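You operate a simulated robot arm through the tools that you are given. There is no shell and no other tool. Be economical: measure what you need, move in short steps, check, and stop when the job is done.

Carry out the task below with a simulated two-armed robot. There is one attempt and no reset: what you move stays moved.

## Task
Couple the hose at the air box and bring the line up to 3 bar.
Fine: open the orange cover, hold the yellow key down and push the hose end home, set the air knob to 3, then open the valve.

Only the result counts: the job must be done as asked and must still hold three seconds after the hand-in. Knocking over, shifting, dropping, spilling or breaking anything else fails it. Lids that push on must go on centred and level and be pressed home; caps that screw on are set level and turned clockwise until they are tight.

## Robot
Two 6-joint arms with two-finger grippers on one trunk, on a base that drives. Base frame: it is fixed to the floor where the robot stands at the start and does not move with it; the origin is under the middle of the robot, x ahead of it, y to its left, z up; the surface under the hand at the start is at about z = 760. Units: mm, degrees, N and s.
The left shoulder is at the start at [60, 143, 900], the right one opposite. With the tool pointing down near the work surface each hand reaches from about 320 to 720 mm from the robot's upright axis, wherever it stands, measured 20 degrees to its own side. Places, roughly: air knob of the air box [600, -400, 800]; hose end of the air box [500, -200, 800]; orange cover of the air box [500, -200, 800]; valve lever of the air box [600, -200, 900]; yellow key of the air box [500, -400, 800]. Payload 2.45 kg a hand.
The TCP of each hand is the grasp point between the finger pads, 26 mm short of the fingertips. In the tool frame z runs along the fingers and y along their closing line. Largest opening 96 mm; the body of the gripper starts 69 mm behind the TCP.
Orientation is told as [roll, pitch, yaw] about the base's x, y, z axes, in that order, counted from this pose: with the fingers straight down and closing along the base's y, the tool's x points along the base's -x, its y along +y and its z along -z.

## Interface
- The arms move only by the tool play_rows. It takes "left_steps", "right_steps" or both (then of equal length, played together; a hand with none holds still); each is a list of rows, each a list of 7 numbers: the turn, a rotation vector about the base's x, y, z in degrees, then the shift along the base's x, y, z in mm, then the opening, from 0 (shut) to 1 (fully open). In form: [[wx, wy, wz, dx, dy, dz, jaw], ...]. A call has 1 to 20 rows; each row shifts and turns the commanded pose from where the row before left it. A row lasts 0.2 s, in which the tool goes at most 50 mm and 8.6 degrees; a call with a longer step from one row to the next is refused whole, and so is a gripper value outside its range. A pose out of reach is approached as far as the arm can. The call stops where the force on the tool passes 50 N (or 10 N more than at its start, if that is more) or the arm is blocked; 0.2 s more then pass. Each finger halts on what it meets, pressing with about 45 N; the grip force reading is that of the motor and also rises with nothing between the fingers. The clock runs only during rows and for 0.2 s after the last one: add rows that do not move to give the fingers time. The reply holds the time, the measured pose of the TCP, the force on the tool along the base axes, the opening and the grip force, in the units named above and with some noise, with the torque about the TCP (base axes, N m) and any sound that the robot's microphone picked up.
- Cameras (640 x 400 px; columns grow to the right, rows downward): "scene" is now at [121.3, -22.5, 1510.7]; the picture's right is [-0.35, -0.94, 0.00], its down [-0.71, 0.27, -0.66] and it looks along [0.61, -0.23, -0.75] (base axes); focal length 250 px, centre (320, 200). "left" rides on the left gripper at [82, -3, -98] in its tool frame; the picture's right is [0.04, 1.00, 0.00], its down [-0.73, 0.03, -0.68] and it looks along [-0.68, 0.03, 0.73] (tool axes); focal length 256 px, centre (320, 200). "right" rides on the right gripper at [82, 3, -98] in its tool frame; the picture's right is [-0.04, 1.00, 0.00], its down [-0.73, -0.03, -0.68] and it looks along [-0.68, -0.03, 0.73] (tool axes); focal length 256 px, centre (320, 200). There is no depth. A picture from a camera that has moved, and an enlarged one, comes with that camera's place and axes in the base frame and with its lens. The place of the scene camera against the robot may be out by one fixed shift of up to 18 mm in any direction.
- grab_frame(camera): a new picture of that camera. It takes no simulated time.
- lift_body(by): slides the trunk up (or, below 0, down) by that many mm; the arms and the scene camera ride with it, the base frame stays. It gives what a move gives, with no picture.
- roll_base(legs): drives the robot by 1 to 6 legs, each [ahead, turn to the left] in mm and degrees, along the robot's own axes; the way and the turn of a leg run together, so that a leg with both is an arc; at most 1500 mm and 180 degrees a leg. The arms and the cameras ride along, it lands a little off, and it stops where it bumps. It gives what a move gives.
- aim_head(pan, tilt): turns the head with the scene camera to pan (to the left, within 86 degrees either way) and tilt (down, from -29 to 69), counted from straight ahead of the robot. It gives what a move gives.
- close_up(camera, box): a new picture of the part [left, top, right, bottom] of that camera's present view, enlarged. It takes no simulated time.
- finish_job(): hands the job in; it is judged then, once.

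Go step by step. Nothing tells you exact positions but the pictures and the camera data: compare them with the known pose of the tool, close in by small moves and look again before you grip or let go. The budget is 120 turns and 100 pictures, counting those below and the enlarged ones. Unless the task says otherwise, let go and move clear before handing in, and close with one line.

The tools are called after "Request:" as a command line: name --argument value ..., lists and objects as JSON in quotes. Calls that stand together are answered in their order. play_rows: Moves the arms, as the interface text tells. Its arguments: {"type":"object","properties":{"left_steps":{"type":"array","items":{"type":"array","items":{"type":"number"}}},"right_steps":{"type":"array","items":{"type":"array","items":{"type":"number"}}}},"required":[]} The other tools are called the same way: lift_body (by) slides the trunk up or down; roll_base (legs) drives the base; aim_head (pan, tilt) turns the head that bears the scene camera; grab_frame (camera) takes a picture; close_up (camera, box) takes an enlarged picture of a part of a camera's view; finish_job () hands the job in.

At the start:

```text
t: 0.0
left_tool_pos: [369.6, 13.6, 1195.4]
left_tcp_rot: [0.0, 0.2, -0.3]
left_contact_force: [-0.4, 0.8, 0.6]
left_torque: [-0.03, -0.02, 0.03]
left_opening: 96.0
left_grasp_force: 0.0
right_tool_pos: [371.0, -355.0, 1150.6]
right_tcp_rot: [0.1, 0.0, -0.2]
right_contact_force: [-0.5, 0.0, 0.1]
right_torque: [0.01, 0.01, 0.0]
right_opening: 96.1
right_grasp_force: 0.1
trunk travel left (down, up): [-525.0, 65.0]
robot x, y, heading: [2.4, -1.1, 0.2]
head pan, tilt: [-20.7, 49.0]
```

scene: 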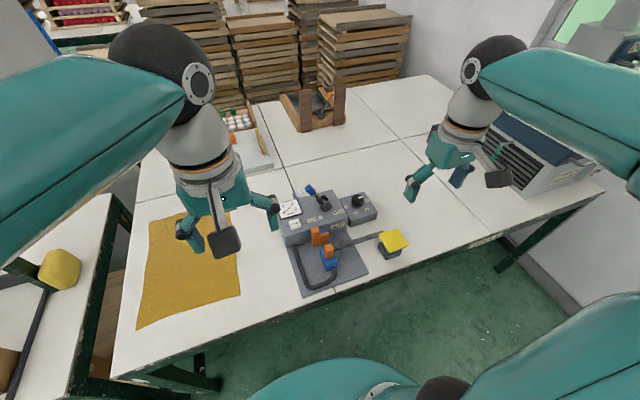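
right: 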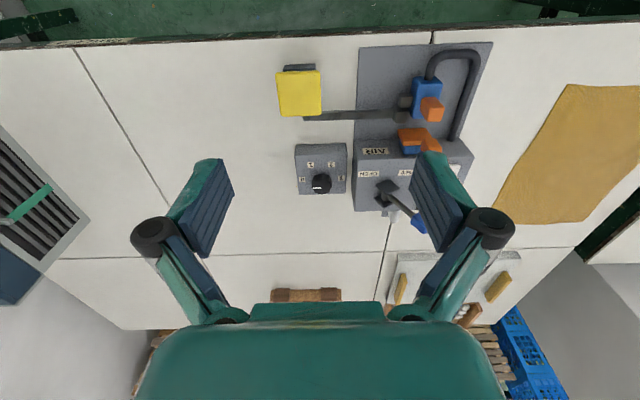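
left: 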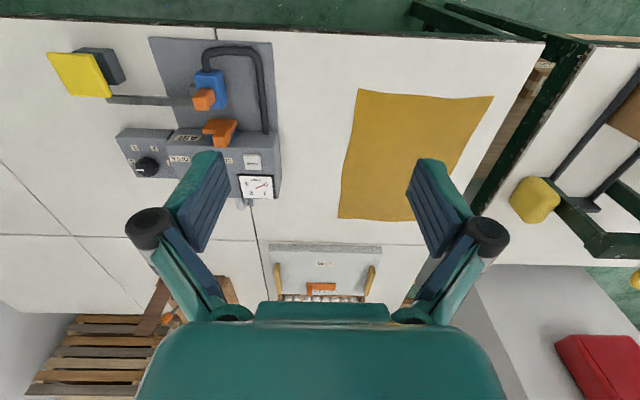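

The air box sits in front of the robot, a bit to the right, with the yellow key to its right. I'll look at it enlarged first.

Request:
close_up --camera "scene" --box '[260, 170, 420, 300]'

Request:
close_up --camera "right" --box '[260, 30, 510, 240]'

Request:
close_up --camera "left" --box '[40, 30, 290, 220]'

```text
3.08 times, centred on (340, 235) of scene
camera zoom: at [121.3, -22.5, 1510.7], right [-0.35, -0.94, 0.0], down [-0.71, 0.27, -0.66], along [0.61, -0.23, -0.75], focal length 769 px, centre (258, 92)
```

zoom: 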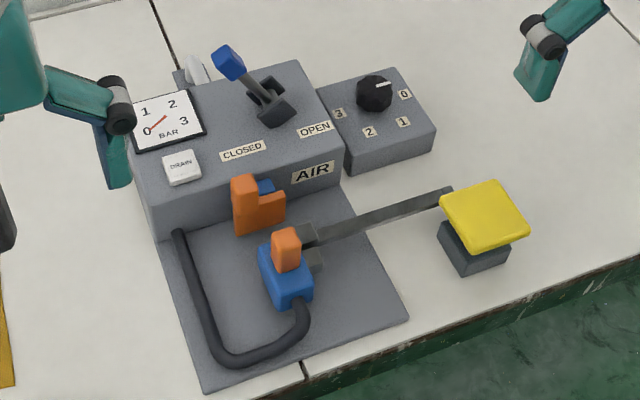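

```text
1.90 times, centred on (385, 135) of right
camera zoom: at [289.9, -350.7, 1248.5], right [0.04, 1.0, 0.0], down [0.73, -0.03, 0.68], along [0.68, -0.03, -0.73], focal length 488 px, centre (196, 324)
```

zoom: 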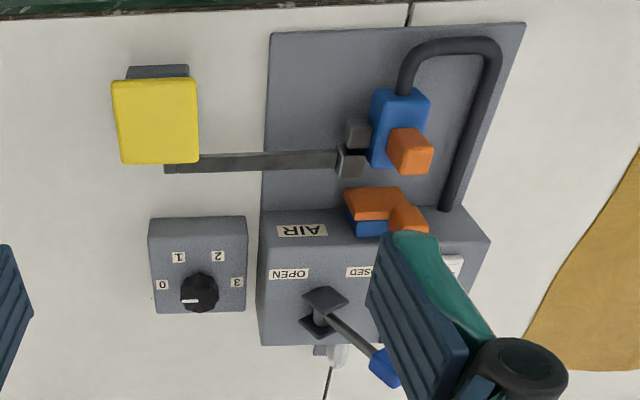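

```text
2.11 times, centred on (165, 125) of left
camera zoom: at [288.4, 10.5, 1293.9], right [-0.04, 1.0, 0.0], down [0.73, 0.03, 0.68], along [0.68, 0.02, -0.73], focal length 539 px, centre (646, 358)
```

zoom: 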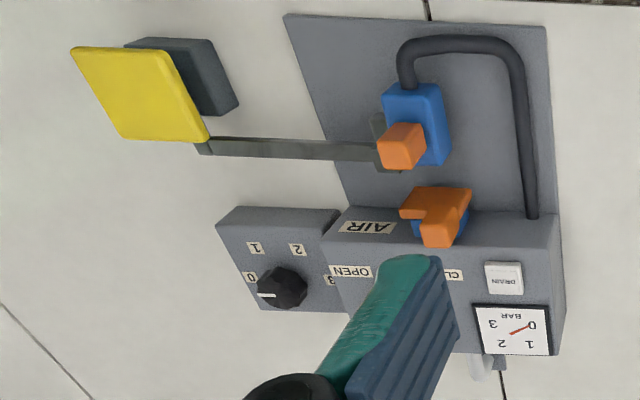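

The key top is near [444,-391,835] and the hose's orange tab top near [466,-183,862]. I'll bring the left hand to look at the cover and port from the front.

Request:
play_rows --left_steps '[[0, 0, 0, -7, -20, -40, 1], [0, 0, 0, -7, -20, -40, 1], [0, 0, 0, -7, -20, -40, 1], [0, 0, 0, -7, -20, -40, 1], [0, 0, 0, -7, -20, -40, 1], [0, 0, 0, -5, -20, -30, 1]]'

Request:
grab_frame --camera "left"

Request:
grab_frame --camera "scene"

```text
t: 1.4
left_tool_pos: [335.4, -103.9, 974.7]
left_tcp_rot: [-1.2, -0.6, 0.4]
left_contact_force: [-0.1, -0.2, 0.0]
left_torque: [0.0, -0.02, 0.01]
left_opening: 95.9
left_grasp_force: 0.0
right_tool_pos: [371.3, -354.5, 1151.9]
right_tcp_rot: [0.0, 0.1, -0.2]
right_contact_force: [0.1, 0.3, 0.1]
right_torque: [-0.01, 0.0, 0.01]
right_opening: 95.9
right_grasp_force: 0.0
trunk travel left (down, up): [-525.0, 65.0]
robot x, y, heading: [-0.2, 0.7, 0.2]
head pan, tilt: [-20.7, 49.0]
```

```text
93 pictures are left
camera left: at [252.7, -106.7, 1072.9], right [-0.05, 1.0, -0.02], down [0.73, 0.05, 0.69], along [0.69, 0.02, -0.73], focal length 256 px, centre (320, 200)
```

left: 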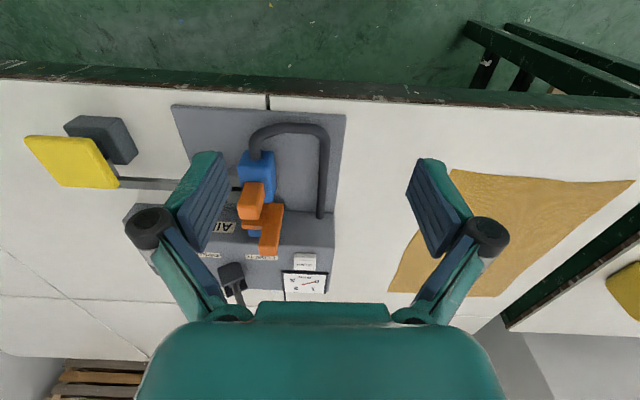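

```text
92 pictures are left
camera scene: at [121.3, -22.4, 1511.0], right [-0.35, -0.94, 0.0], down [-0.71, 0.27, -0.66], along [0.61, -0.23, -0.75], focal length 250 px, centre (320, 200)
```

scene: 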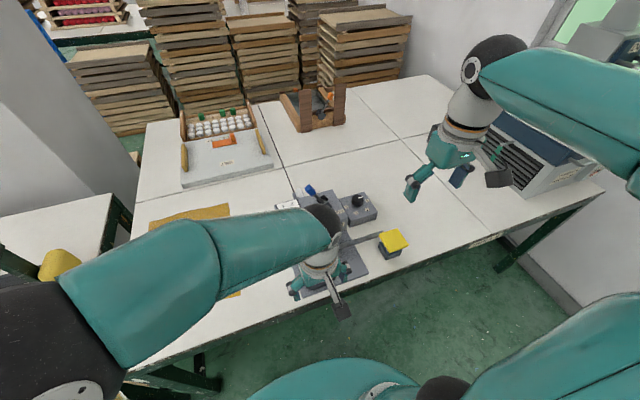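

Request:
close_up --camera "left" --box '[160, 100, 350, 310]'

Request:
close_up --camera "right" --box '[340, 40, 500, 160]'

```text
1.90 times, centred on (255, 205) of left
camera zoom: at [252.7, -106.7, 1072.9], right [-0.05, 1.0, -0.02], down [0.73, 0.05, 0.69], along [0.69, 0.02, -0.73], focal length 488 px, centre (444, 190)
```

zoom: 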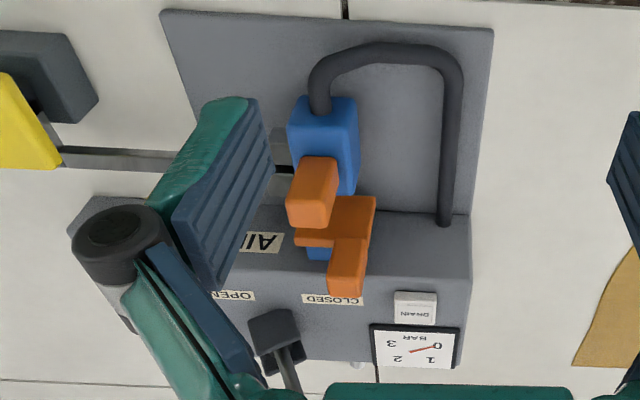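

```text
3.33 times, centred on (420, 100) of right
camera zoom: at [289.9, -350.6, 1249.3], right [0.04, 1.0, 0.0], down [0.73, -0.03, 0.68], along [0.68, -0.03, -0.73], focal length 853 px, centre (-13, 533)
```

zoom: 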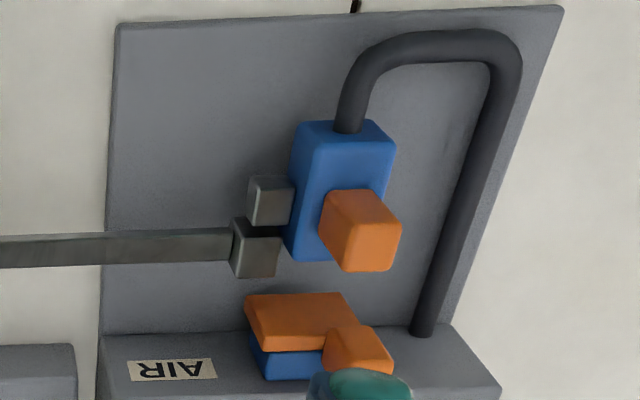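

I want a side view of the cover and port. I'll swing the left hand to the left of the box, looking toward -y.

Request:
play_rows --left_steps '[[0, 0, -8, 5, 20, 0, 1], [0, 0, -8, 10, 20, -5, 1], [0, 0, -8, 14, 20, -10, 1], [0, 0, -8, 14, 14, -10, 1], [0, 0, -8, 14, 10, -10, 1], [0, 0, -8, 14, 0, -10, 1], [0, 0, -8, 14, 0, -10, 1], [0, 0, -8, 14, 0, -10, 1], [0, 0, -8, 14, 0, -10, 1], [-7.25, -1.95, 0, 0, 0, 0, 1], [-7.25, -1.95, 0, 0, 0, 0, 1], [-7.25, -1.95, 0, 0, 0, 0, 1], [-7.25, -1.95, 0, 0, 0, 0, 1]]'

Request:
grab_frame --camera "left"

```text
t: 4.2
left_tool_pos: [442.9, -21.6, 891.6]
left_tcp_rot: [-1.6, -30.0, -71.8]
left_contact_force: [0.4, -0.7, 0.7]
left_torque: [0.02, 0.0, 0.04]
left_opening: 96.1
left_grasp_force: 0.0
right_tool_pos: [371.3, -354.4, 1151.0]
right_tcp_rot: [-0.1, 0.0, -0.2]
right_contact_force: [-0.1, -0.3, 0.0]
right_torque: [-0.01, 0.0, -0.01]
right_opening: 96.2
right_grasp_force: 0.1
trunk travel left (down, up): [-525.0, 65.0]
robot x, y, heading: [2.3, -1.1, 0.0]
head pan, tilt: [-20.7, 49.0]
```

```text
89 pictures are left
camera left: at [405.4, 91.6, 935.2], right [0.94, 0.33, -0.04], down [0.14, -0.27, 0.95], along [0.3, -0.91, -0.3], focal length 256 px, centre (320, 200)
```

left: 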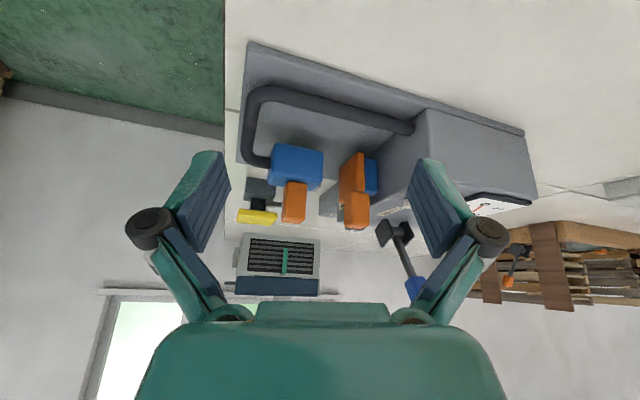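

Request:
close_up --camera "left" --box '[230, 120, 430, 245]'

```text
3.20 times, centred on (330, 182) of left
camera zoom: at [405.4, 91.6, 935.2], right [0.94, 0.33, -0.04], down [0.14, -0.27, 0.95], along [0.3, -0.91, -0.3], focal length 819 px, centre (288, 256)
```

zoom: 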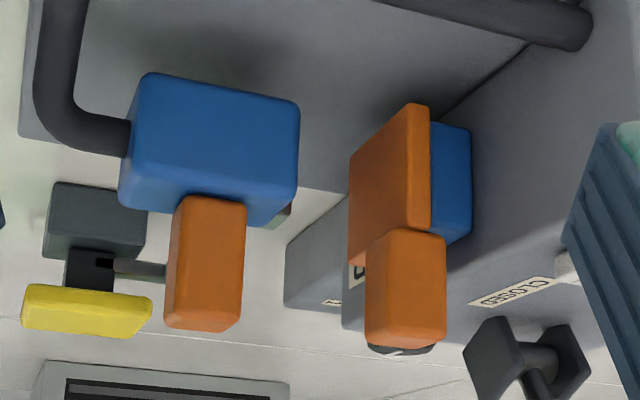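

The cover's a plate (x≈512, z≈791–837) with a tab up at its +y end, tab centre ≈[525,-170,855]. I need to see its hinge, so I'll look from the right side with the right hand.

Request:
play_rows --right_steps '[[0, 0, 8, 7, 0, -27, 1], [0, 0, 8, 7, 3, -27, 1], [0, 0, 8, 7, 3, -27, 1], [0, 0, 8, 7, 3, -27, 1], [0, 0, 8, 7, 3, -27, 1], [0, 0, 8, 7, 3, -27, 1], [0, 0, 8, 7, 3, -27, 1], [0, 0, 8, 7, 3, -27, 1], [6.4, -2.9, 0, 0, 0, 0, 1], [6.4, -2.9, 0, 0, 0, 0, 1], [6.4, -2.9, 0, 0, 0, 0, 1]]'

Request:
grab_frame --camera "right"

```text
t: 6.6
left_tool_pos: [442.9, -22.4, 890.2]
left_tcp_rot: [-1.7, -30.1, -71.9]
left_contact_force: [-0.1, 0.6, -0.7]
left_torque: [0.04, 0.05, 0.0]
left_opening: 96.2
left_grasp_force: 0.0
right_tool_pos: [426.8, -334.8, 935.1]
right_tcp_rot: [0.7, -21.2, 63.7]
right_contact_force: [-0.1, -0.4, 0.1]
right_torque: [0.03, 0.0, 0.02]
right_opening: 96.0
right_grasp_force: 0.1
trunk travel left (down, up): [-525.0, 65.0]
robot x, y, heading: [0.8, 0.5, 0.2]
head pan, tilt: [-20.7, 49.0]
```

```text
87 pictures are left
camera right: at [376.0, -432.6, 996.9], right [-0.88, 0.47, 0.03], down [0.23, 0.38, 0.9], along [0.42, 0.8, -0.44], focal length 256 px, centre (320, 200)
```

right: 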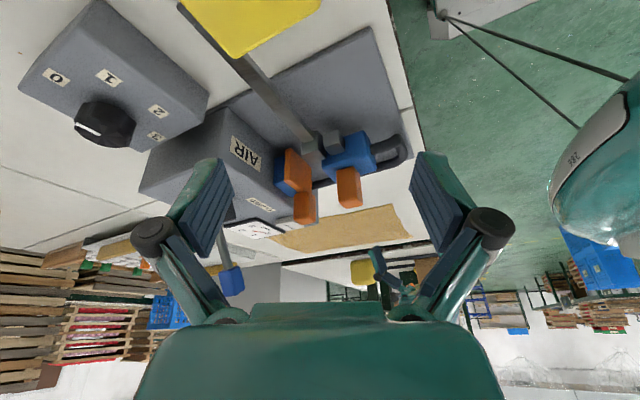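

Request:
close_up --camera "right" --box '[240, 90, 420, 235]'

Request:
close_up --camera "right" --box '[10, 0, 330, 200]'

```text
2.76 times, centred on (330, 162) of right
camera zoom: at [376.0, -432.6, 996.9], right [-0.88, 0.47, 0.03], down [0.23, 0.38, 0.9], along [0.42, 0.8, -0.44], focal length 706 px, centre (292, 303)
```

zoom: 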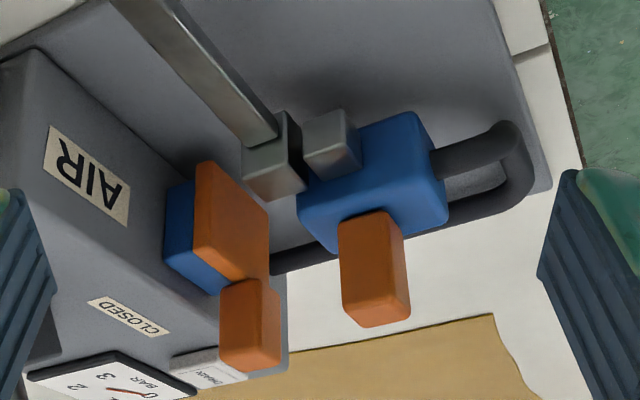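

```text
2.00 times, centred on (170, 100) of right
camera zoom: at [376.0, -432.6, 996.9], right [-0.88, 0.47, 0.03], down [0.23, 0.38, 0.9], along [0.42, 0.8, -0.44], focal length 512 px, centre (620, 400)
```

zoom: 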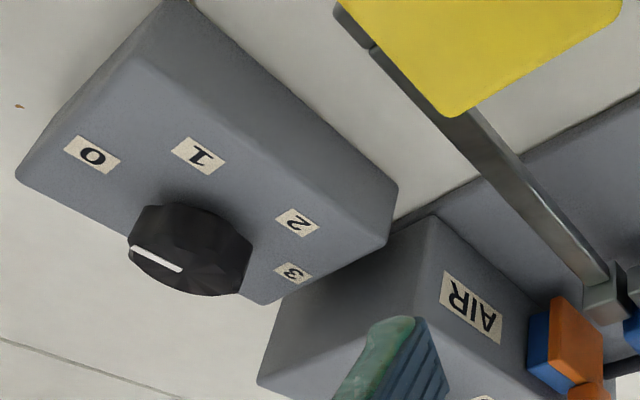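

Seen from both sides: cover tab centre ≈[536,-169,857], hose tab ≈[466,-186,853]; a grey block on the key's rod stops the hose. Next I bring the left hand upright over the cover tab.

Request:
play_rows --left_steps '[[7.25, 1.95, 0, 0, 0, 20, 1], [7.25, 1.95, 0, 0, 0, 20, 1], [7.25, 1.95, 0, 0, 0, 20, 1], [7.25, 1.95, 0, 0, 0, 10, 1], [0, 0, 8, 10, -16, 0, 1], [0, 0, 8, 10, -16, 0, 1], [0, 0, 8, 10, -16, 0, 1], [0, 0, 8, 10, -16, 0, 1], [0, 0, 8, 10, -16, 0, 1], [0, 0, 8, 10, -16, 0, 1], [0, 0, 8, 10, -16, 0, 1], [0, 0, 8, 10, -18, 0, 1], [0, 0, 8, 10, -18, 0, 1]]'

Request:
grab_frame --camera "left"

Request:
grab_frame --camera "right"

```text
t: 9.6
left_tool_pos: [572.8, -112.5, 960.8]
left_tcp_rot: [-1.3, 0.9, 6.8]
left_contact_force: [0.4, 0.7, -0.6]
left_torque: [-0.05, 0.0, -0.02]
left_opening: 95.9
left_grasp_force: 0.1
right_tool_pos: [427.4, -333.1, 932.8]
right_tcp_rot: [0.8, -21.1, 63.7]
right_contact_force: [0.3, 0.5, 0.1]
right_torque: [0.02, -0.01, -0.02]
right_opening: 96.0
right_grasp_force: 0.1
trunk travel left (down, up): [-525.0, 65.0]
robot x, y, heading: [0.4, 1.4, -0.3]
head pan, tilt: [-20.7, 49.0]
stopped in row 13 (left hand): the arm was blocked; the commanded pose is now the measured one
```

```text
84 pictures are left
camera left: at [492.3, -124.2, 1059.0], right [-0.16, 0.99, -0.02], down [0.73, 0.13, 0.67], along [0.66, 0.09, -0.75], focal length 256 px, centre (320, 200)
```

left: 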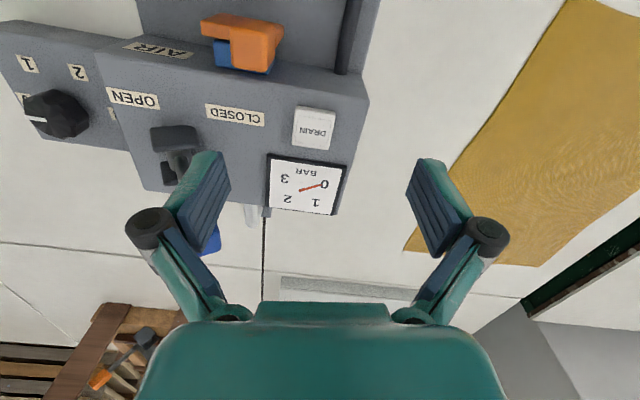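

```text
83 pictures are left
camera right: at [376.1, -431.8, 994.8], right [-0.88, 0.47, 0.03], down [0.23, 0.38, 0.9], along [0.41, 0.8, -0.44], focal length 256 px, centre (320, 200)
```

right: 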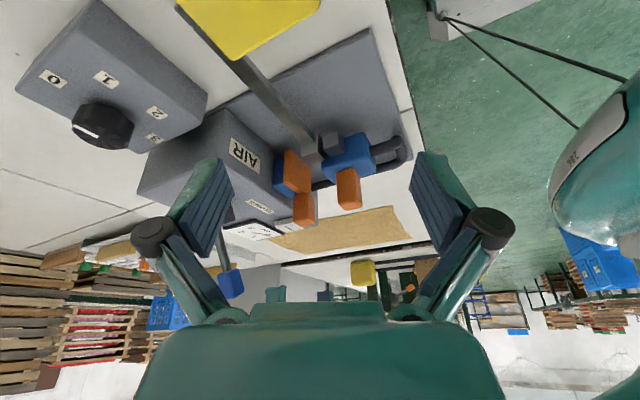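

The arm ended off to [573,-112,961], apparently limited rather than touching anything. I'll steer back over the tab in smaller steps.

Request:
play_rows --left_steps '[[0, 0, -3.4, -18, -5, 0, 1], [0, 0, -3.4, -18, -15, 0, 1], [0, 0, 0, 0, -15, 0, 1], [0, 0, 0, 0, -15, 0, 1], [0, 0, 0, 0, -8, 0, 1], [0, 0, 0, 0, 0, 0, 1]]'

Request:
grab_frame --camera "left"

```text
t: 11.2
left_tool_pos: [576.3, -113.7, 955.2]
left_tcp_rot: [-2.1, 2.2, 6.6]
left_contact_force: [-0.1, 0.8, 0.3]
left_torque: [0.0, -0.02, 0.0]
left_opening: 96.0
left_grasp_force: 0.1
right_tool_pos: [427.8, -334.2, 933.4]
right_tcp_rot: [0.8, -21.0, 63.5]
right_contact_force: [-0.3, -0.4, 0.3]
right_torque: [0.0, 0.02, 0.01]
right_opening: 96.1
right_grasp_force: 0.1
trunk travel left (down, up): [-525.0, 65.0]
robot x, y, heading: [-0.7, 0.4, -0.1]
head pan, tilt: [-20.7, 49.0]
stopped in row 6 (left hand): the arm was blocked; the commanded pose is now the measured one
```

```text
82 pictures are left
camera left: at [497.8, -123.1, 1056.5], right [-0.16, 0.99, -0.03], down [0.75, 0.14, 0.65], along [0.65, 0.08, -0.76], focal length 256 px, centre (320, 200)
```

left: 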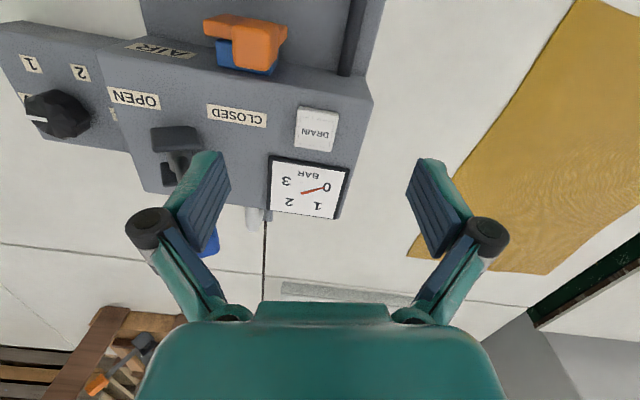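

Request:
grab_frame --camera "scene"

```text
81 pictures are left
camera scene: at [122.1, -22.0, 1507.7], right [-0.35, -0.94, 0.0], down [-0.71, 0.27, -0.66], along [0.61, -0.23, -0.76], focal length 250 px, centre (320, 200)
```

scene: 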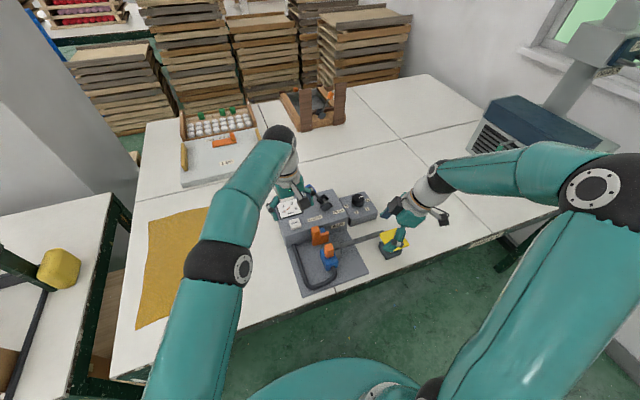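

The left arm is at the limit of its cross-body reach. I'll lift both hands clear and turn the base about 25° right so the box is in front of both arms.

Request:
play_rows --left_steps '[[0, 0, 0, -10, 0, 30, 1], [0, 0, 0, -20, 10, 30, 1], [0, 0, 0, -30, 20, 20, 1], [0, 0, 0, -40, 20, 10, 1], [0, 0, 0, -40, 20, 0, 1], [0, 0, 0, -20, 20, 0, 1], [0, 0, 0, 0, 0, 0, 1]]' --right_steps '[[-6.4, 2.9, 0, 0, 0, 30, 1], [-6.4, 2.9, 0, 0, 0, 30, 1], [-6.4, 2.9, 0, 0, 0, 30, 1], [0, 0, -8, 0, 0, 30, 1], [0, 0, -8, 0, 0, 0, 1], [0, 0, -8, 0, 0, 0, 1], [0, 0, -8, 0, 0, 0, 1]]'

```text
t: 12.8
left_tool_pos: [412.7, -27.9, 1046.4]
left_tcp_rot: [-1.9, 2.2, 6.3]
left_contact_force: [-0.2, 0.3, -0.6]
left_torque: [-0.02, 0.02, 0.03]
left_opening: 96.2
left_grasp_force: 0.0
right_tool_pos: [427.9, -334.3, 1055.9]
right_tcp_rot: [0.1, 0.1, 31.6]
right_contact_force: [0.6, 0.0, -0.1]
right_torque: [-0.02, 0.02, 0.0]
right_opening: 96.1
right_grasp_force: 0.1
trunk travel left (down, up): [-525.0, 65.0]
robot x, y, heading: [-1.2, 3.3, 0.1]
head pan, tilt: [-20.7, 49.0]
```

Request:
roll_base --legs '[[0, -25]]'

Request:
aim_head --pan 5 --tilt 52

Request:
grab_frame --camera "scene"

```text
t: 14.6
left_tool_pos: [358.4, -198.5, 1046.4]
left_tcp_rot: [-1.9, 2.3, -18.7]
left_contact_force: [-0.6, 0.5, 0.9]
left_torque: [-0.02, 0.0, 0.01]
left_opening: 96.1
left_grasp_force: 0.1
right_tool_pos: [242.1, -482.4, 1056.7]
right_tcp_rot: [0.0, 0.0, 6.8]
right_contact_force: [-0.1, 0.2, 1.1]
right_torque: [0.01, 0.04, -0.03]
right_opening: 96.2
right_grasp_force: 0.1
trunk travel left (down, up): [-525.0, 65.0]
robot x, y, heading: [2.7, 16.0, -24.8]
head pan, tilt: [-20.7, 49.0]
```

```text
t: 15.5
left_tool_pos: [360.0, -198.2, 1046.5]
left_tcp_rot: [-1.9, 2.3, -18.7]
left_contact_force: [0.3, 0.5, -0.8]
left_torque: [0.01, -0.05, 0.01]
left_opening: 95.9
left_grasp_force: 0.1
right_tool_pos: [242.3, -482.3, 1057.2]
right_tcp_rot: [0.1, 0.0, 6.8]
right_contact_force: [0.4, -0.3, 0.9]
right_torque: [0.02, -0.02, 0.02]
right_opening: 96.0
right_grasp_force: 0.1
trunk travel left (down, up): [-525.0, 65.0]
robot x, y, heading: [5.7, 18.7, -24.9]
head pan, tilt: [5.0, 52.0]
```

```text
80 pictures are left
camera scene: at [117.9, -29.3, 1506.7], right [-0.34, -0.94, 0.0], down [-0.74, 0.27, -0.62], along [0.58, -0.21, -0.79], focal length 250 px, centre (320, 200)
```

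scene: 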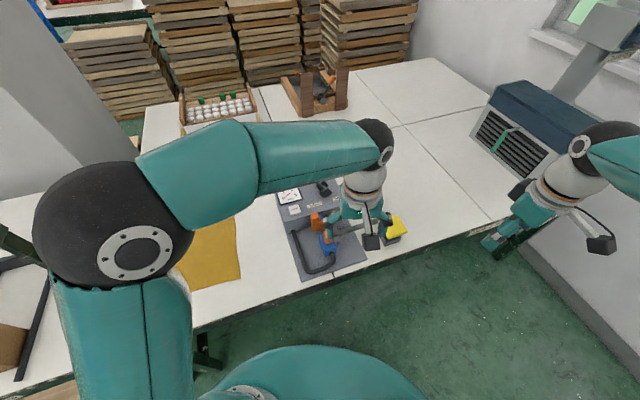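

Request:
play_rows --left_steps '[[0, 0, 6, 20, 0, 0, 1], [0, 0, 6, 25, 0, 0, 1], [0, 0, 6.7, 25, 5, -15, 1], [1.9, -2.3, 0, 25, 5, -20, 1], [0, 0, 0, 25, 10, -25, 1], [0, 0, 0, 25, 10, -25, 1], [0, 0, 0, 0, 0, 0, 1]]'

Request:
grab_frame --camera "left"

```text
t: 17.1
left_tool_pos: [505.6, -167.3, 962.1]
left_tcp_rot: [-0.1, -0.1, -0.1]
left_contact_force: [0.6, 0.7, 0.5]
left_torque: [0.01, 0.01, -0.01]
left_opening: 96.0
left_grasp_force: 0.0
right_tool_pos: [242.3, -482.0, 1056.1]
right_tcp_rot: [0.1, 0.0, 6.8]
right_contact_force: [1.2, -0.3, -0.9]
right_torque: [0.02, 0.0, 0.01]
right_opening: 96.0
right_grasp_force: 0.1
trunk travel left (down, up): [-525.0, 65.0]
robot x, y, heading: [-0.3, 15.5, -25.3]
head pan, tilt: [5.0, 52.0]
```

```text
79 pictures are left
camera left: at [422.0, -172.0, 1060.6], right [-0.04, 1.0, 0.0], down [0.73, 0.03, 0.68], along [0.68, 0.03, -0.73], focal length 256 px, centre (320, 200)
```

left: 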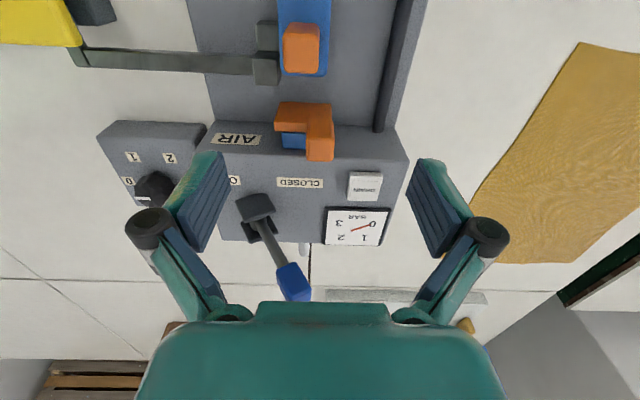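

Request:
play_rows --left_steps '[[0, 0, 0, 12, 0, -20, 0.6], [0, 0, 0, 10, 0, -25, 0.55], [0, 0, 0, 0, 0, -25, 0.55], [0, 0, 0, 0, 0, -12, 0.55], [0, 0, 0, 0, 0, 0, 0.55]]'

Request:
grab_frame --camera "left"

```text
t: 18.3
left_tool_pos: [526.8, -166.8, 880.8]
left_tcp_rot: [0.1, -0.1, 0.0]
left_contact_force: [0.7, -0.7, 0.4]
left_torque: [-0.01, 0.0, 0.02]
left_opening: 52.9
left_grasp_force: 0.1
right_tool_pos: [243.3, -482.5, 1056.8]
right_tcp_rot: [0.1, 0.0, 6.8]
right_contact_force: [0.7, -0.8, 0.0]
right_torque: [0.01, 0.01, 0.04]
right_opening: 96.0
right_grasp_force: 0.1
trunk travel left (down, up): [-525.0, 65.0]
robot x, y, heading: [4.8, 18.3, -25.3]
head pan, tilt: [5.0, 52.0]
```

```text
78 pictures are left
camera left: at [444.1, -172.3, 978.5], right [-0.04, 1.0, 0.0], down [0.73, 0.03, 0.68], along [0.68, 0.03, -0.73], focal length 256 px, centre (320, 200)
```

left: 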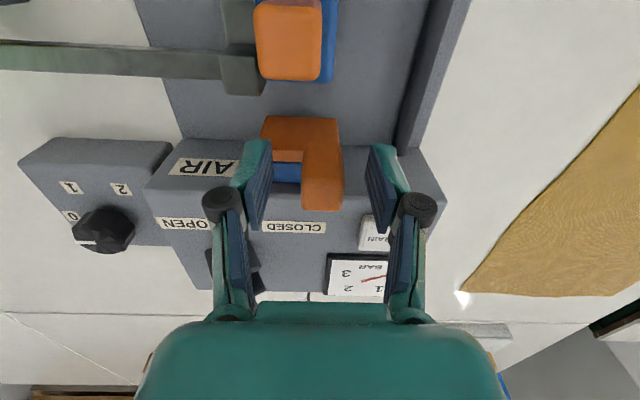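

Request:
play_rows --left_steps '[[0, 0, 0, 3, 1, -8, 0.5], [0, 0, 0, 0, 0, -5, 0.4], [0, 0, 0, 0, 0, 0, 0.25], [0, 0, 0, 0, 0, 0, 0.2], [0, 0, 0, 0, 0, 0, 0.2]]'

Request:
close_up --camera "left" --box '[200, 60, 440, 260]'

```text
t: 19.5
left_tool_pos: [528.9, -165.7, 867.4]
left_tcp_rot: [0.0, 0.0, -0.1]
left_contact_force: [0.3, 3.3, -0.3]
left_torque: [0.09, -0.12, -0.19]
left_opening: 23.2
left_grasp_force: 45.0
right_tool_pos: [243.2, -481.4, 1056.4]
right_tcp_rot: [0.0, -0.1, 6.8]
right_contact_force: [-0.2, 0.1, 0.3]
right_torque: [-0.01, 0.02, -0.03]
right_opening: 96.2
right_grasp_force: 0.1
trunk travel left (down, up): [-525.0, 65.0]
robot x, y, heading: [5.7, 15.4, -24.9]
head pan, tilt: [5.0, 52.0]
```

```text
2.00 times, centred on (320, 160) of left
camera zoom: at [446.8, -170.8, 965.8], right [-0.04, 1.0, 0.0], down [0.73, 0.03, 0.68], along [0.68, 0.03, -0.73], focal length 512 px, centre (320, 280)
```

zoom: 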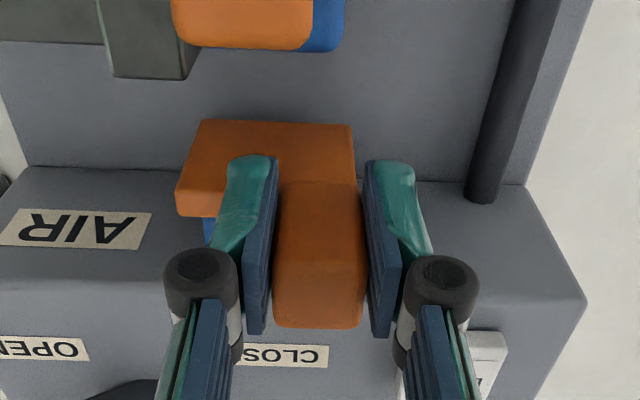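

The tab is held (23 mm wide). I'll test gently which way it gives, starting with up.

Request:
play_rows --left_steps '[[0, 0, 0, 0, 0, 3, 0.2], [0, 0, 0, 0, 0, 3, 0.2]]'

```text
t: 20.1
left_tool_pos: [529.1, -166.3, 867.9]
left_tcp_rot: [0.3, 0.4, 0.0]
left_contact_force: [-0.4, 1.4, -33.1]
left_torque: [0.0, 0.14, -0.2]
left_opening: 23.4
left_grasp_force: 45.1
right_tool_pos: [245.8, -483.6, 1054.9]
right_tcp_rot: [0.1, 0.3, 6.7]
right_contact_force: [0.1, 0.6, -1.1]
right_torque: [-0.01, -0.02, 0.0]
right_opening: 95.8
right_grasp_force: 0.1
trunk travel left (down, up): [-525.0, 65.0]
robot x, y, heading: [5.9, 14.6, -25.1]
head pan, tilt: [5.0, 52.0]
```

Request:
play_rows --left_steps '[[0, 0, 0, 0, 0, -6, 0.2], [0, 0, 0, 0, 4, 0, 0.2], [0, 0, 0, 0, 0, 0, 0.2]]'

Request:
play_rows --left_steps '[[0, 0, 0, 0, -4, 0, 0.2], [0, 0, 0, -4, 0, 0, 0.2], [0, 0, 0, 0, 0, 0, 0.2]]'

```text
t: 20.9
left_tool_pos: [529.3, -163.2, 868.5]
left_tcp_rot: [-0.1, -0.1, 0.0]
left_contact_force: [-8.5, -2.2, -3.7]
left_torque: [-0.17, 1.33, -0.26]
left_opening: 23.5
left_grasp_force: 44.8
right_tool_pos: [243.2, -482.1, 1057.1]
right_tcp_rot: [0.1, 0.0, 6.8]
right_contact_force: [0.5, 0.5, 0.7]
right_torque: [0.04, -0.01, 0.02]
right_opening: 95.8
right_grasp_force: 0.1
trunk travel left (down, up): [-525.0, 65.0]
robot x, y, heading: [4.8, 19.3, -25.1]
head pan, tilt: [5.0, 52.0]
```

```text
t: 21.7
left_tool_pos: [527.8, -166.3, 868.7]
left_tcp_rot: [-0.2, -0.4, -0.1]
left_contact_force: [13.6, 7.2, 3.5]
left_torque: [0.26, -0.01, -0.15]
left_opening: 23.1
left_grasp_force: 44.9
right_tool_pos: [244.7, -482.0, 1056.3]
right_tcp_rot: [0.0, 0.1, 6.8]
right_contact_force: [-0.1, 0.0, 1.1]
right_torque: [0.01, 0.02, -0.03]
right_opening: 96.0
right_grasp_force: 0.1
trunk travel left (down, up): [-525.0, 65.0]
robot x, y, heading: [2.4, 16.6, -24.9]
head pan, tilt: [5.0, 52.0]
```

It moves easily along +y and resists up and -x, so it's a slider (or swivel). Slide it along +y in small steps.

Request:
play_rows --left_steps '[[0, 0, 0, 4, 4, 0, 0.2], [0, 0, 0, 0, 6, 0, 0.2], [0, 0, 0, 0, 6, 0, 0.2], [0, 0, 0, 0, 0, 0, 0.2]]'

Request:
close_up --camera "left" --box '[200, 60, 440, 260]'

```text
t: 22.7
left_tool_pos: [528.4, -151.5, 868.9]
left_tcp_rot: [-0.1, 0.0, 0.2]
left_contact_force: [0.8, -0.4, 14.6]
left_torque: [-0.05, 0.09, -0.33]
left_opening: 23.4
left_grasp_force: 45.0
right_tool_pos: [242.5, -482.3, 1056.5]
right_tcp_rot: [0.0, 0.0, 6.8]
right_contact_force: [-0.5, 0.2, -0.3]
right_torque: [0.0, 0.0, 0.03]
right_opening: 96.1
right_grasp_force: 0.1
trunk travel left (down, up): [-525.0, 65.0]
robot x, y, heading: [6.8, 18.6, -24.9]
head pan, tilt: [5.0, 52.0]
```

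```text
2.00 times, centred on (320, 160) of left
camera zoom: at [446.8, -155.4, 966.9], right [-0.04, 1.0, 0.0], down [0.73, 0.03, 0.68], along [0.68, 0.03, -0.73], focal length 512 px, centre (320, 280)
```

zoom: 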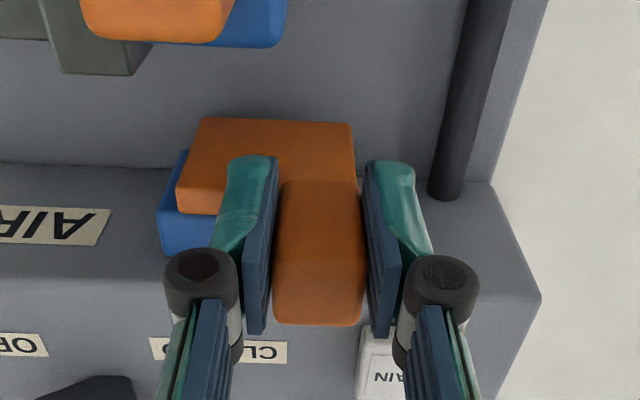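

The cover slides along +y. I'll carry on to the end of its travel.

Request:
play_rows --left_steps '[[0, 0, 0, 0, 6, 1.5, 0.2], [0, 0, 0, 0, 8, 0, 0.2], [0, 0, 0, 0, 8, 0, 0.2], [0, 0, 0, 0, 8, 0, 0.2], [0, 0, 0, 0, 0, 0, 0.2]]'

Request:
close_up --camera "left" --box '[160, 20, 480, 260]'

```text
t: 23.9
left_tool_pos: [529.4, -121.4, 870.0]
left_tcp_rot: [0.0, 0.0, 0.0]
left_contact_force: [2.3, -0.1, 4.0]
left_torque: [-0.01, -0.45, -0.22]
left_opening: 23.2
left_grasp_force: 45.3
right_tool_pos: [242.5, -482.2, 1056.4]
right_tcp_rot: [0.0, 0.1, 6.8]
right_contact_force: [-0.1, 0.1, 0.1]
right_torque: [0.0, 0.02, 0.02]
right_opening: 95.9
right_grasp_force: 0.0
trunk travel left (down, up): [-525.0, 65.0]
robot x, y, heading: [4.3, 17.8, -24.6]
head pan, tilt: [5.0, 52.0]
```

```text
1.67 times, centred on (320, 140) of left
camera zoom: at [447.2, -125.4, 967.0], right [-0.04, 1.0, 0.0], down [0.73, 0.03, 0.68], along [0.68, 0.03, -0.73], focal length 427 px, centre (320, 300)
```

zoom: 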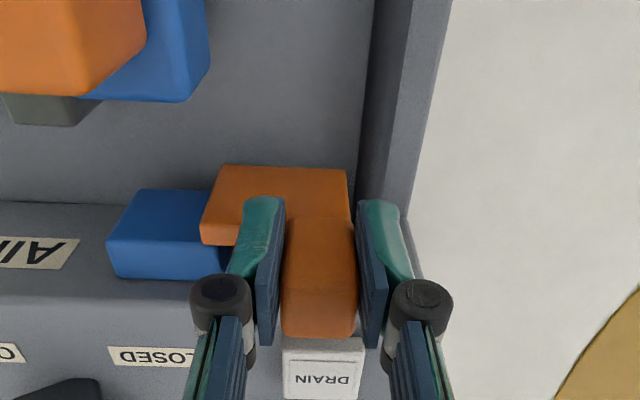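

Request:
play_rows --left_steps '[[0, 0, 0, 0, 6, 0.5, 0.2], [0, 0, 0, 0, 6, 0, 0.2], [0, 0, 0, 0, 6, 0, 0.2], [0, 0, 0, 0, 6, 0, 0.2], [0, 0, 0, 0, 0, 0, 0.2]]'

Request:
close_up --camera "left" --box '[160, 20, 480, 260]'

```text
t: 24.8
left_tool_pos: [528.3, -112.9, 869.5]
left_tcp_rot: [-1.3, -0.4, -0.2]
left_contact_force: [-0.3, -24.9, -14.3]
left_torque: [-0.36, 0.05, -0.21]
left_opening: 23.4
left_grasp_force: 45.0
right_tool_pos: [244.3, -483.5, 1057.0]
right_tcp_rot: [0.1, 0.1, 6.8]
right_contact_force: [0.0, 0.5, -0.2]
right_torque: [-0.03, 0.03, -0.02]
right_opening: 95.9
right_grasp_force: 0.0
trunk travel left (down, up): [-525.0, 65.0]
robot x, y, heading: [5.7, 16.2, -25.3]
head pan, tilt: [5.0, 52.0]
stopped in row 4 (left hand): the force on the tool passed its limit at 54 N (the readings are from after the stop); the commanded pose is now the measured one
```

```text
1.67 times, centred on (320, 140) of left
camera zoom: at [446.7, -114.9, 966.7], right [-0.04, 1.0, -0.02], down [0.73, 0.04, 0.68], along [0.68, 0.01, -0.73], focal length 427 px, centre (320, 300)
```

zoom: 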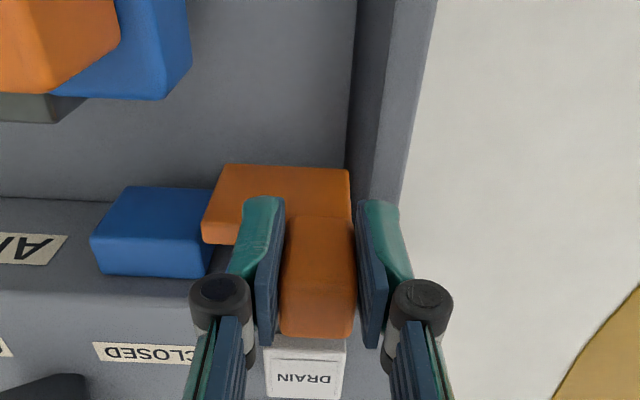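

The cover reached its stop, with the port fully uncovered. I'll release and rise, then measure the hose.

Request:
play_rows --left_steps '[[0, 0, 0, 0, 0, 0, 0.45], [0, 0, 0, 0, 0, 0, 0.45], [1.3, 0, 0, 0, 0, 15, 0.5], [0, 0, 0, 0, 0, 35, 0.5], [0, 0, 0, -35, -15, 25, 0.5], [0, 0, 0, -35, -20, 5, 0.6], [0, 0, 0, -30, -20, 0, 0.6], [0, 0, 0, 0, 0, 0, 0.6]]'

Request:
grab_frame --camera "left"

```text
t: 26.6
left_tool_pos: [427.7, -164.6, 950.1]
left_tcp_rot: [0.4, -0.2, 0.1]
left_contact_force: [0.6, -1.0, 0.1]
left_torque: [-0.01, 0.01, 0.02]
left_opening: 57.5
left_grasp_force: 0.0
right_tool_pos: [243.6, -482.8, 1057.5]
right_tcp_rot: [0.0, 0.0, 6.8]
right_contact_force: [0.9, 0.8, 0.3]
right_torque: [0.02, -0.02, 0.01]
right_opening: 96.2
right_grasp_force: 0.1
trunk travel left (down, up): [-525.0, 65.0]
robot x, y, heading: [8.0, 16.4, -25.0]
head pan, tilt: [5.0, 52.0]
```

```text
73 pictures are left
camera left: at [346.0, -168.9, 1048.1], right [-0.04, 1.0, 0.01], down [0.73, 0.02, 0.68], along [0.68, 0.03, -0.73], focal length 256 px, centre (320, 200)
```

left: 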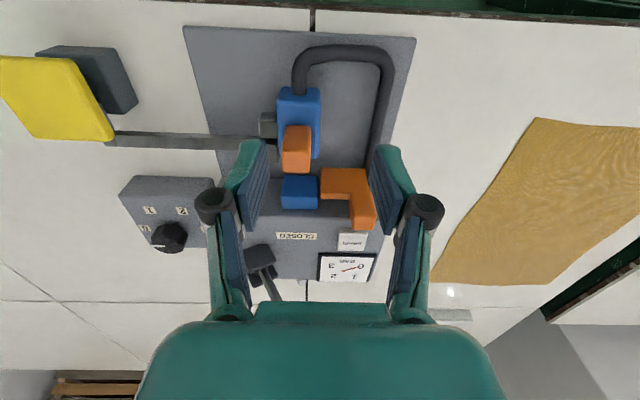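

Request:
play_rows --left_steps '[[0, 0, 0, 20, -10, -25, 0.55], [0, 0, 0, 19, -9, -25, 0.55], [0, 0, 0, 0, 0, -18, 0.55], [0, 0, 0, 0, 0, 0, 0.55]]'

Request:
grab_frame --camera "left"

```text
t: 27.6
left_tool_pos: [468.3, -182.8, 881.2]
left_tcp_rot: [0.5, -0.4, -0.2]
left_contact_force: [0.3, 0.6, 0.2]
left_torque: [0.02, -0.01, -0.02]
left_opening: 52.8
left_grasp_force: 0.1
right_tool_pos: [243.5, -482.9, 1056.5]
right_tcp_rot: [0.0, 0.0, 6.9]
right_contact_force: [0.1, -0.2, -0.1]
right_torque: [0.02, 0.01, 0.02]
right_opening: 96.2
right_grasp_force: 0.1
trunk travel left (down, up): [-525.0, 65.0]
robot x, y, heading: [10.3, 18.7, -25.1]
head pan, tilt: [5.0, 52.0]
```

```text
72 pictures are left
camera left: at [385.3, -187.6, 979.9], right [-0.04, 1.0, 0.01], down [0.73, 0.02, 0.68], along [0.68, 0.03, -0.73], focal length 256 px, centre (320, 200)
```

left: 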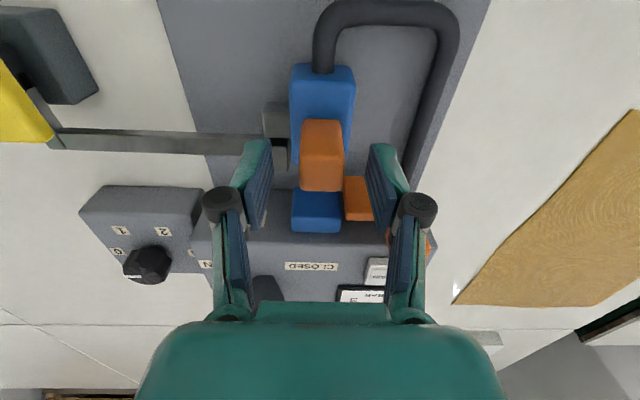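

Request:
play_rows --left_steps '[[0, 0, 0, 0, 0, -8, 0.5], [0, 0, 0, 0, 0, -6, 0.4], [0, 0, 0, 0, 0, 0, 0.25], [0, 0, 0, 0, 0, 0, 0.2], [0, 0, 0, 0, 0, 0, 0.2]]'

Request:
close_up --camera "left" --box '[200, 60, 440, 260]'

```text
t: 28.8
left_tool_pos: [467.6, -183.4, 867.7]
left_tcp_rot: [0.4, -0.2, -0.1]
left_contact_force: [0.7, 6.2, 0.7]
left_torque: [0.22, -0.02, -0.37]
left_opening: 23.6
left_grasp_force: 45.1
right_tool_pos: [242.4, -481.6, 1057.3]
right_tcp_rot: [0.1, 0.0, 6.9]
right_contact_force: [0.4, 0.9, 0.0]
right_torque: [-0.01, 0.01, 0.01]
right_opening: 95.9
right_grasp_force: 0.1
trunk travel left (down, up): [-525.0, 65.0]
robot x, y, heading: [4.9, 14.4, -25.0]
head pan, tilt: [5.0, 52.0]
```

```text
2.00 times, centred on (320, 160) of left
camera zoom: at [385.2, -187.0, 965.8], right [-0.04, 1.0, 0.01], down [0.73, 0.02, 0.68], along [0.68, 0.03, -0.73], focal length 512 px, centre (320, 280)
```

zoom: 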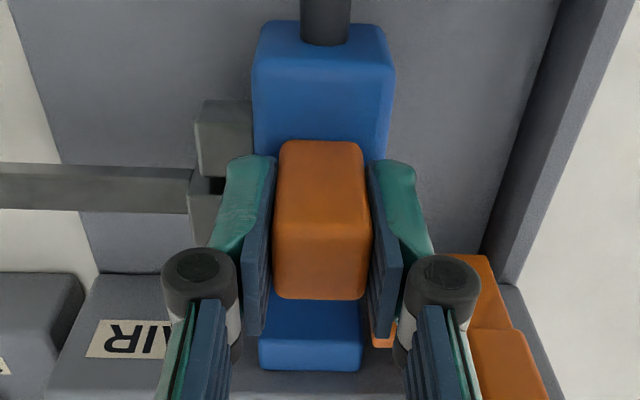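

The hose tab is held. Now the right hand goes, shut, above the yellow key.

Request:
play_rows --right_steps '[[0, 0, -6.8, 30, 12, 0, 0.5], [0, 0, 0, 30, 12, -20, 0], [0, 0, 0, 30, 12, -20, 0], [0, 0, 0, 30, 12, -20, 0], [0, 0, 0, 20, 12, -20, 0], [0, 0, 0, 20, 12, -20, 0], [0, 0, 0, 20, 10, -20, 0], [0, 0, 0, 10, 9, -10, 0], [0, 0, 0, 0, 0, 0, 0]]'

Request:
grab_frame --camera "right"

Request:
grab_frame --camera "scene"

```text
t: 30.8
left_tool_pos: [467.9, -182.7, 867.2]
left_tcp_rot: [0.5, -0.2, -0.1]
left_contact_force: [-0.2, 9.6, -1.5]
left_torque: [0.27, -0.05, -0.31]
left_opening: 23.6
left_grasp_force: 44.7
right_tool_pos: [433.4, -390.3, 926.3]
right_tcp_rot: [0.0, 0.1, 0.0]
right_contact_force: [-0.7, 0.4, -0.1]
right_torque: [0.02, 0.03, -0.01]
right_opening: 0.0
right_grasp_force: 28.9
trunk travel left (down, up): [-525.0, 65.0]
robot x, y, heading: [5.9, 16.8, -25.1]
head pan, tilt: [5.0, 52.0]
```

```text
70 pictures are left
camera right: at [352.1, -385.6, 1023.8], right [0.04, 1.0, 0.0], down [0.73, -0.03, 0.68], along [0.68, -0.03, -0.73], focal length 256 px, centre (320, 200)
```

right: 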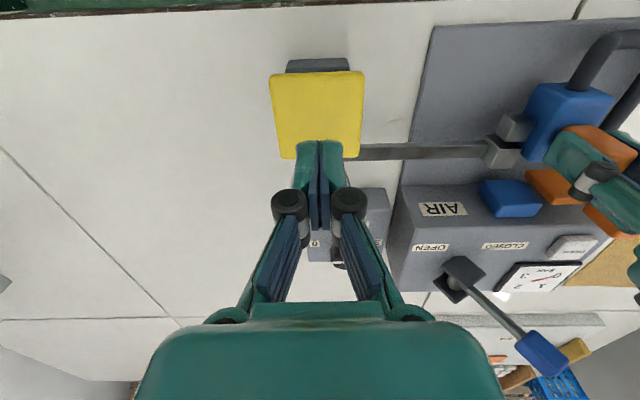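

```text
69 pictures are left
camera scene: at [118.6, -28.1, 1506.7], right [-0.34, -0.94, 0.0], down [-0.74, 0.27, -0.62], along [0.58, -0.21, -0.79], focal length 250 px, centre (320, 200)
```

scene: 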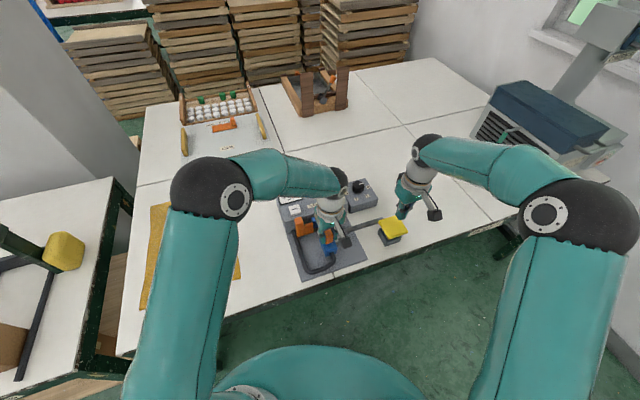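

The right fingertips are nearly over the key's middle. I'll descend onto it.

Request:
play_rows --right_steps '[[0, 0, 0, 5, -1, -20, 0], [0, 0, 0, 0, 0, -20, 0], [0, 0, 0, 0, 0, -15, 0], [0, 0, 0, 0, 0, -5, 0], [0, 0, 0, 0, 0, -4, 0], [0, 0, 0, 0, 0, 0, 0]]'

Request:
grab_frame --camera "right"

```text
t: 32.2
left_tool_pos: [467.8, -182.7, 867.6]
left_tcp_rot: [0.3, -0.2, -0.2]
left_contact_force: [0.3, 10.5, -2.1]
left_torque: [0.28, 0.24, -0.38]
left_opening: 23.6
left_grasp_force: 44.9
right_tool_pos: [438.9, -392.1, 864.2]
right_tcp_rot: [-0.1, 0.0, -0.1]
right_contact_force: [-0.3, 0.0, -0.4]
right_torque: [-0.01, -0.01, 0.0]
right_opening: 0.1
right_grasp_force: 28.5
trunk travel left (down, up): [-525.0, 65.0]
robot x, y, heading: [11.4, 17.1, -25.0]
head pan, tilt: [5.0, 52.0]
```

```text
68 pictures are left
camera right: at [357.0, -387.3, 960.6], right [0.04, 1.0, 0.0], down [0.73, -0.03, 0.68], along [0.68, -0.03, -0.73], focal length 256 px, centre (320, 200)
```

right: 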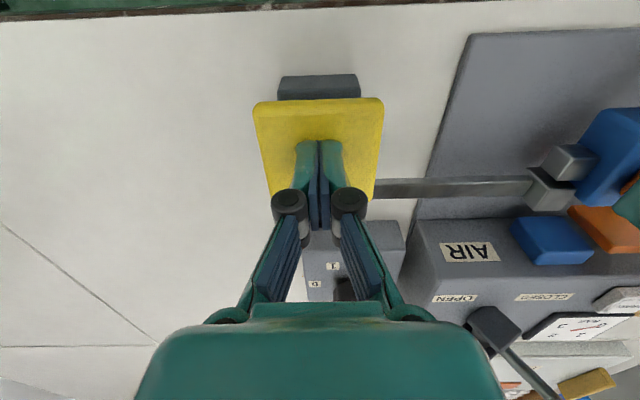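

Request:
play_rows --right_steps '[[0, 0, 0, 0, 0, -4, 0], [0, 0, 0, 0, 0, -4, 0], [0, 0, 0, 0, 0, -4, 0], [0, 0, 0, 0, 0, 0, 0]]'

Request:
grab_frame --camera "right"

```text
t: 33.2
left_tool_pos: [467.5, -181.9, 867.3]
left_tcp_rot: [0.4, -0.2, -0.1]
left_contact_force: [-0.6, 9.5, -4.9]
left_torque: [0.19, -0.05, -0.29]
left_opening: 23.5
left_grasp_force: 45.3
right_tool_pos: [438.4, -391.7, 852.3]
right_tcp_rot: [-0.1, 0.1, 0.1]
right_contact_force: [2.2, 1.3, 3.8]
right_torque: [0.06, -0.05, -0.01]
right_opening: 6.2
right_grasp_force: 28.7
trunk travel left (down, up): [-525.0, 65.0]
robot x, y, heading: [0.9, 17.7, -25.0]
head pan, tilt: [5.0, 52.0]
```

```text
67 pictures are left
camera right: at [356.9, -387.6, 949.2], right [0.04, 1.0, 0.0], down [0.73, -0.03, 0.68], along [0.68, -0.03, -0.73], focal length 256 px, centre (320, 200)
```

right: 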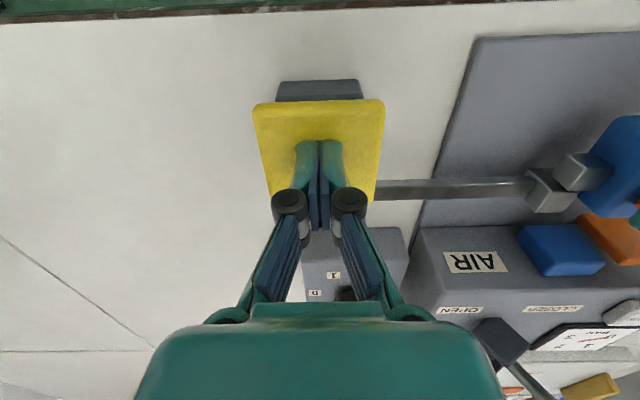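

Contact is made; pressing further.

Request:
play_rows --right_steps '[[0, 0, 0, 0, 0, -4, 0], [0, 0, 0, 0, 0, -4, 0], [0, 0, 0, 0, 0, -4, 0], [0, 0, 0, 0, 0, 0, 0]]'

Request:
close_up --camera "right" --box '[230, 60, 640, 300]'

```text
t: 34.2
left_tool_pos: [467.2, -182.2, 867.6]
left_tcp_rot: [0.5, -0.2, -0.1]
left_contact_force: [-0.4, 8.5, -8.0]
left_torque: [0.14, -0.05, -0.3]
left_opening: 23.6
left_grasp_force: 45.0
right_tool_pos: [437.9, -392.4, 840.2]
right_tcp_rot: [0.0, 0.0, 0.1]
right_contact_force: [0.0, 2.2, 7.5]
right_torque: [0.06, 0.02, 0.01]
right_opening: 5.7
right_grasp_force: 28.8
trunk travel left (down, up): [-525.0, 65.0]
robot x, y, heading: [4.4, 16.5, -24.8]
head pan, tilt: [5.0, 52.0]
heard: click
```

```text
1.56 times, centred on (435, 180) of right
camera zoom: at [356.9, -387.7, 937.1], right [0.04, 1.0, 0.0], down [0.73, -0.03, 0.68], along [0.68, -0.03, -0.73], focal length 400 px, centre (140, 231)
```

zoom: 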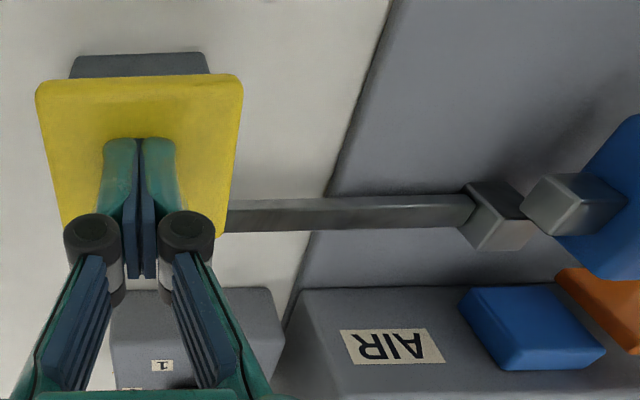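

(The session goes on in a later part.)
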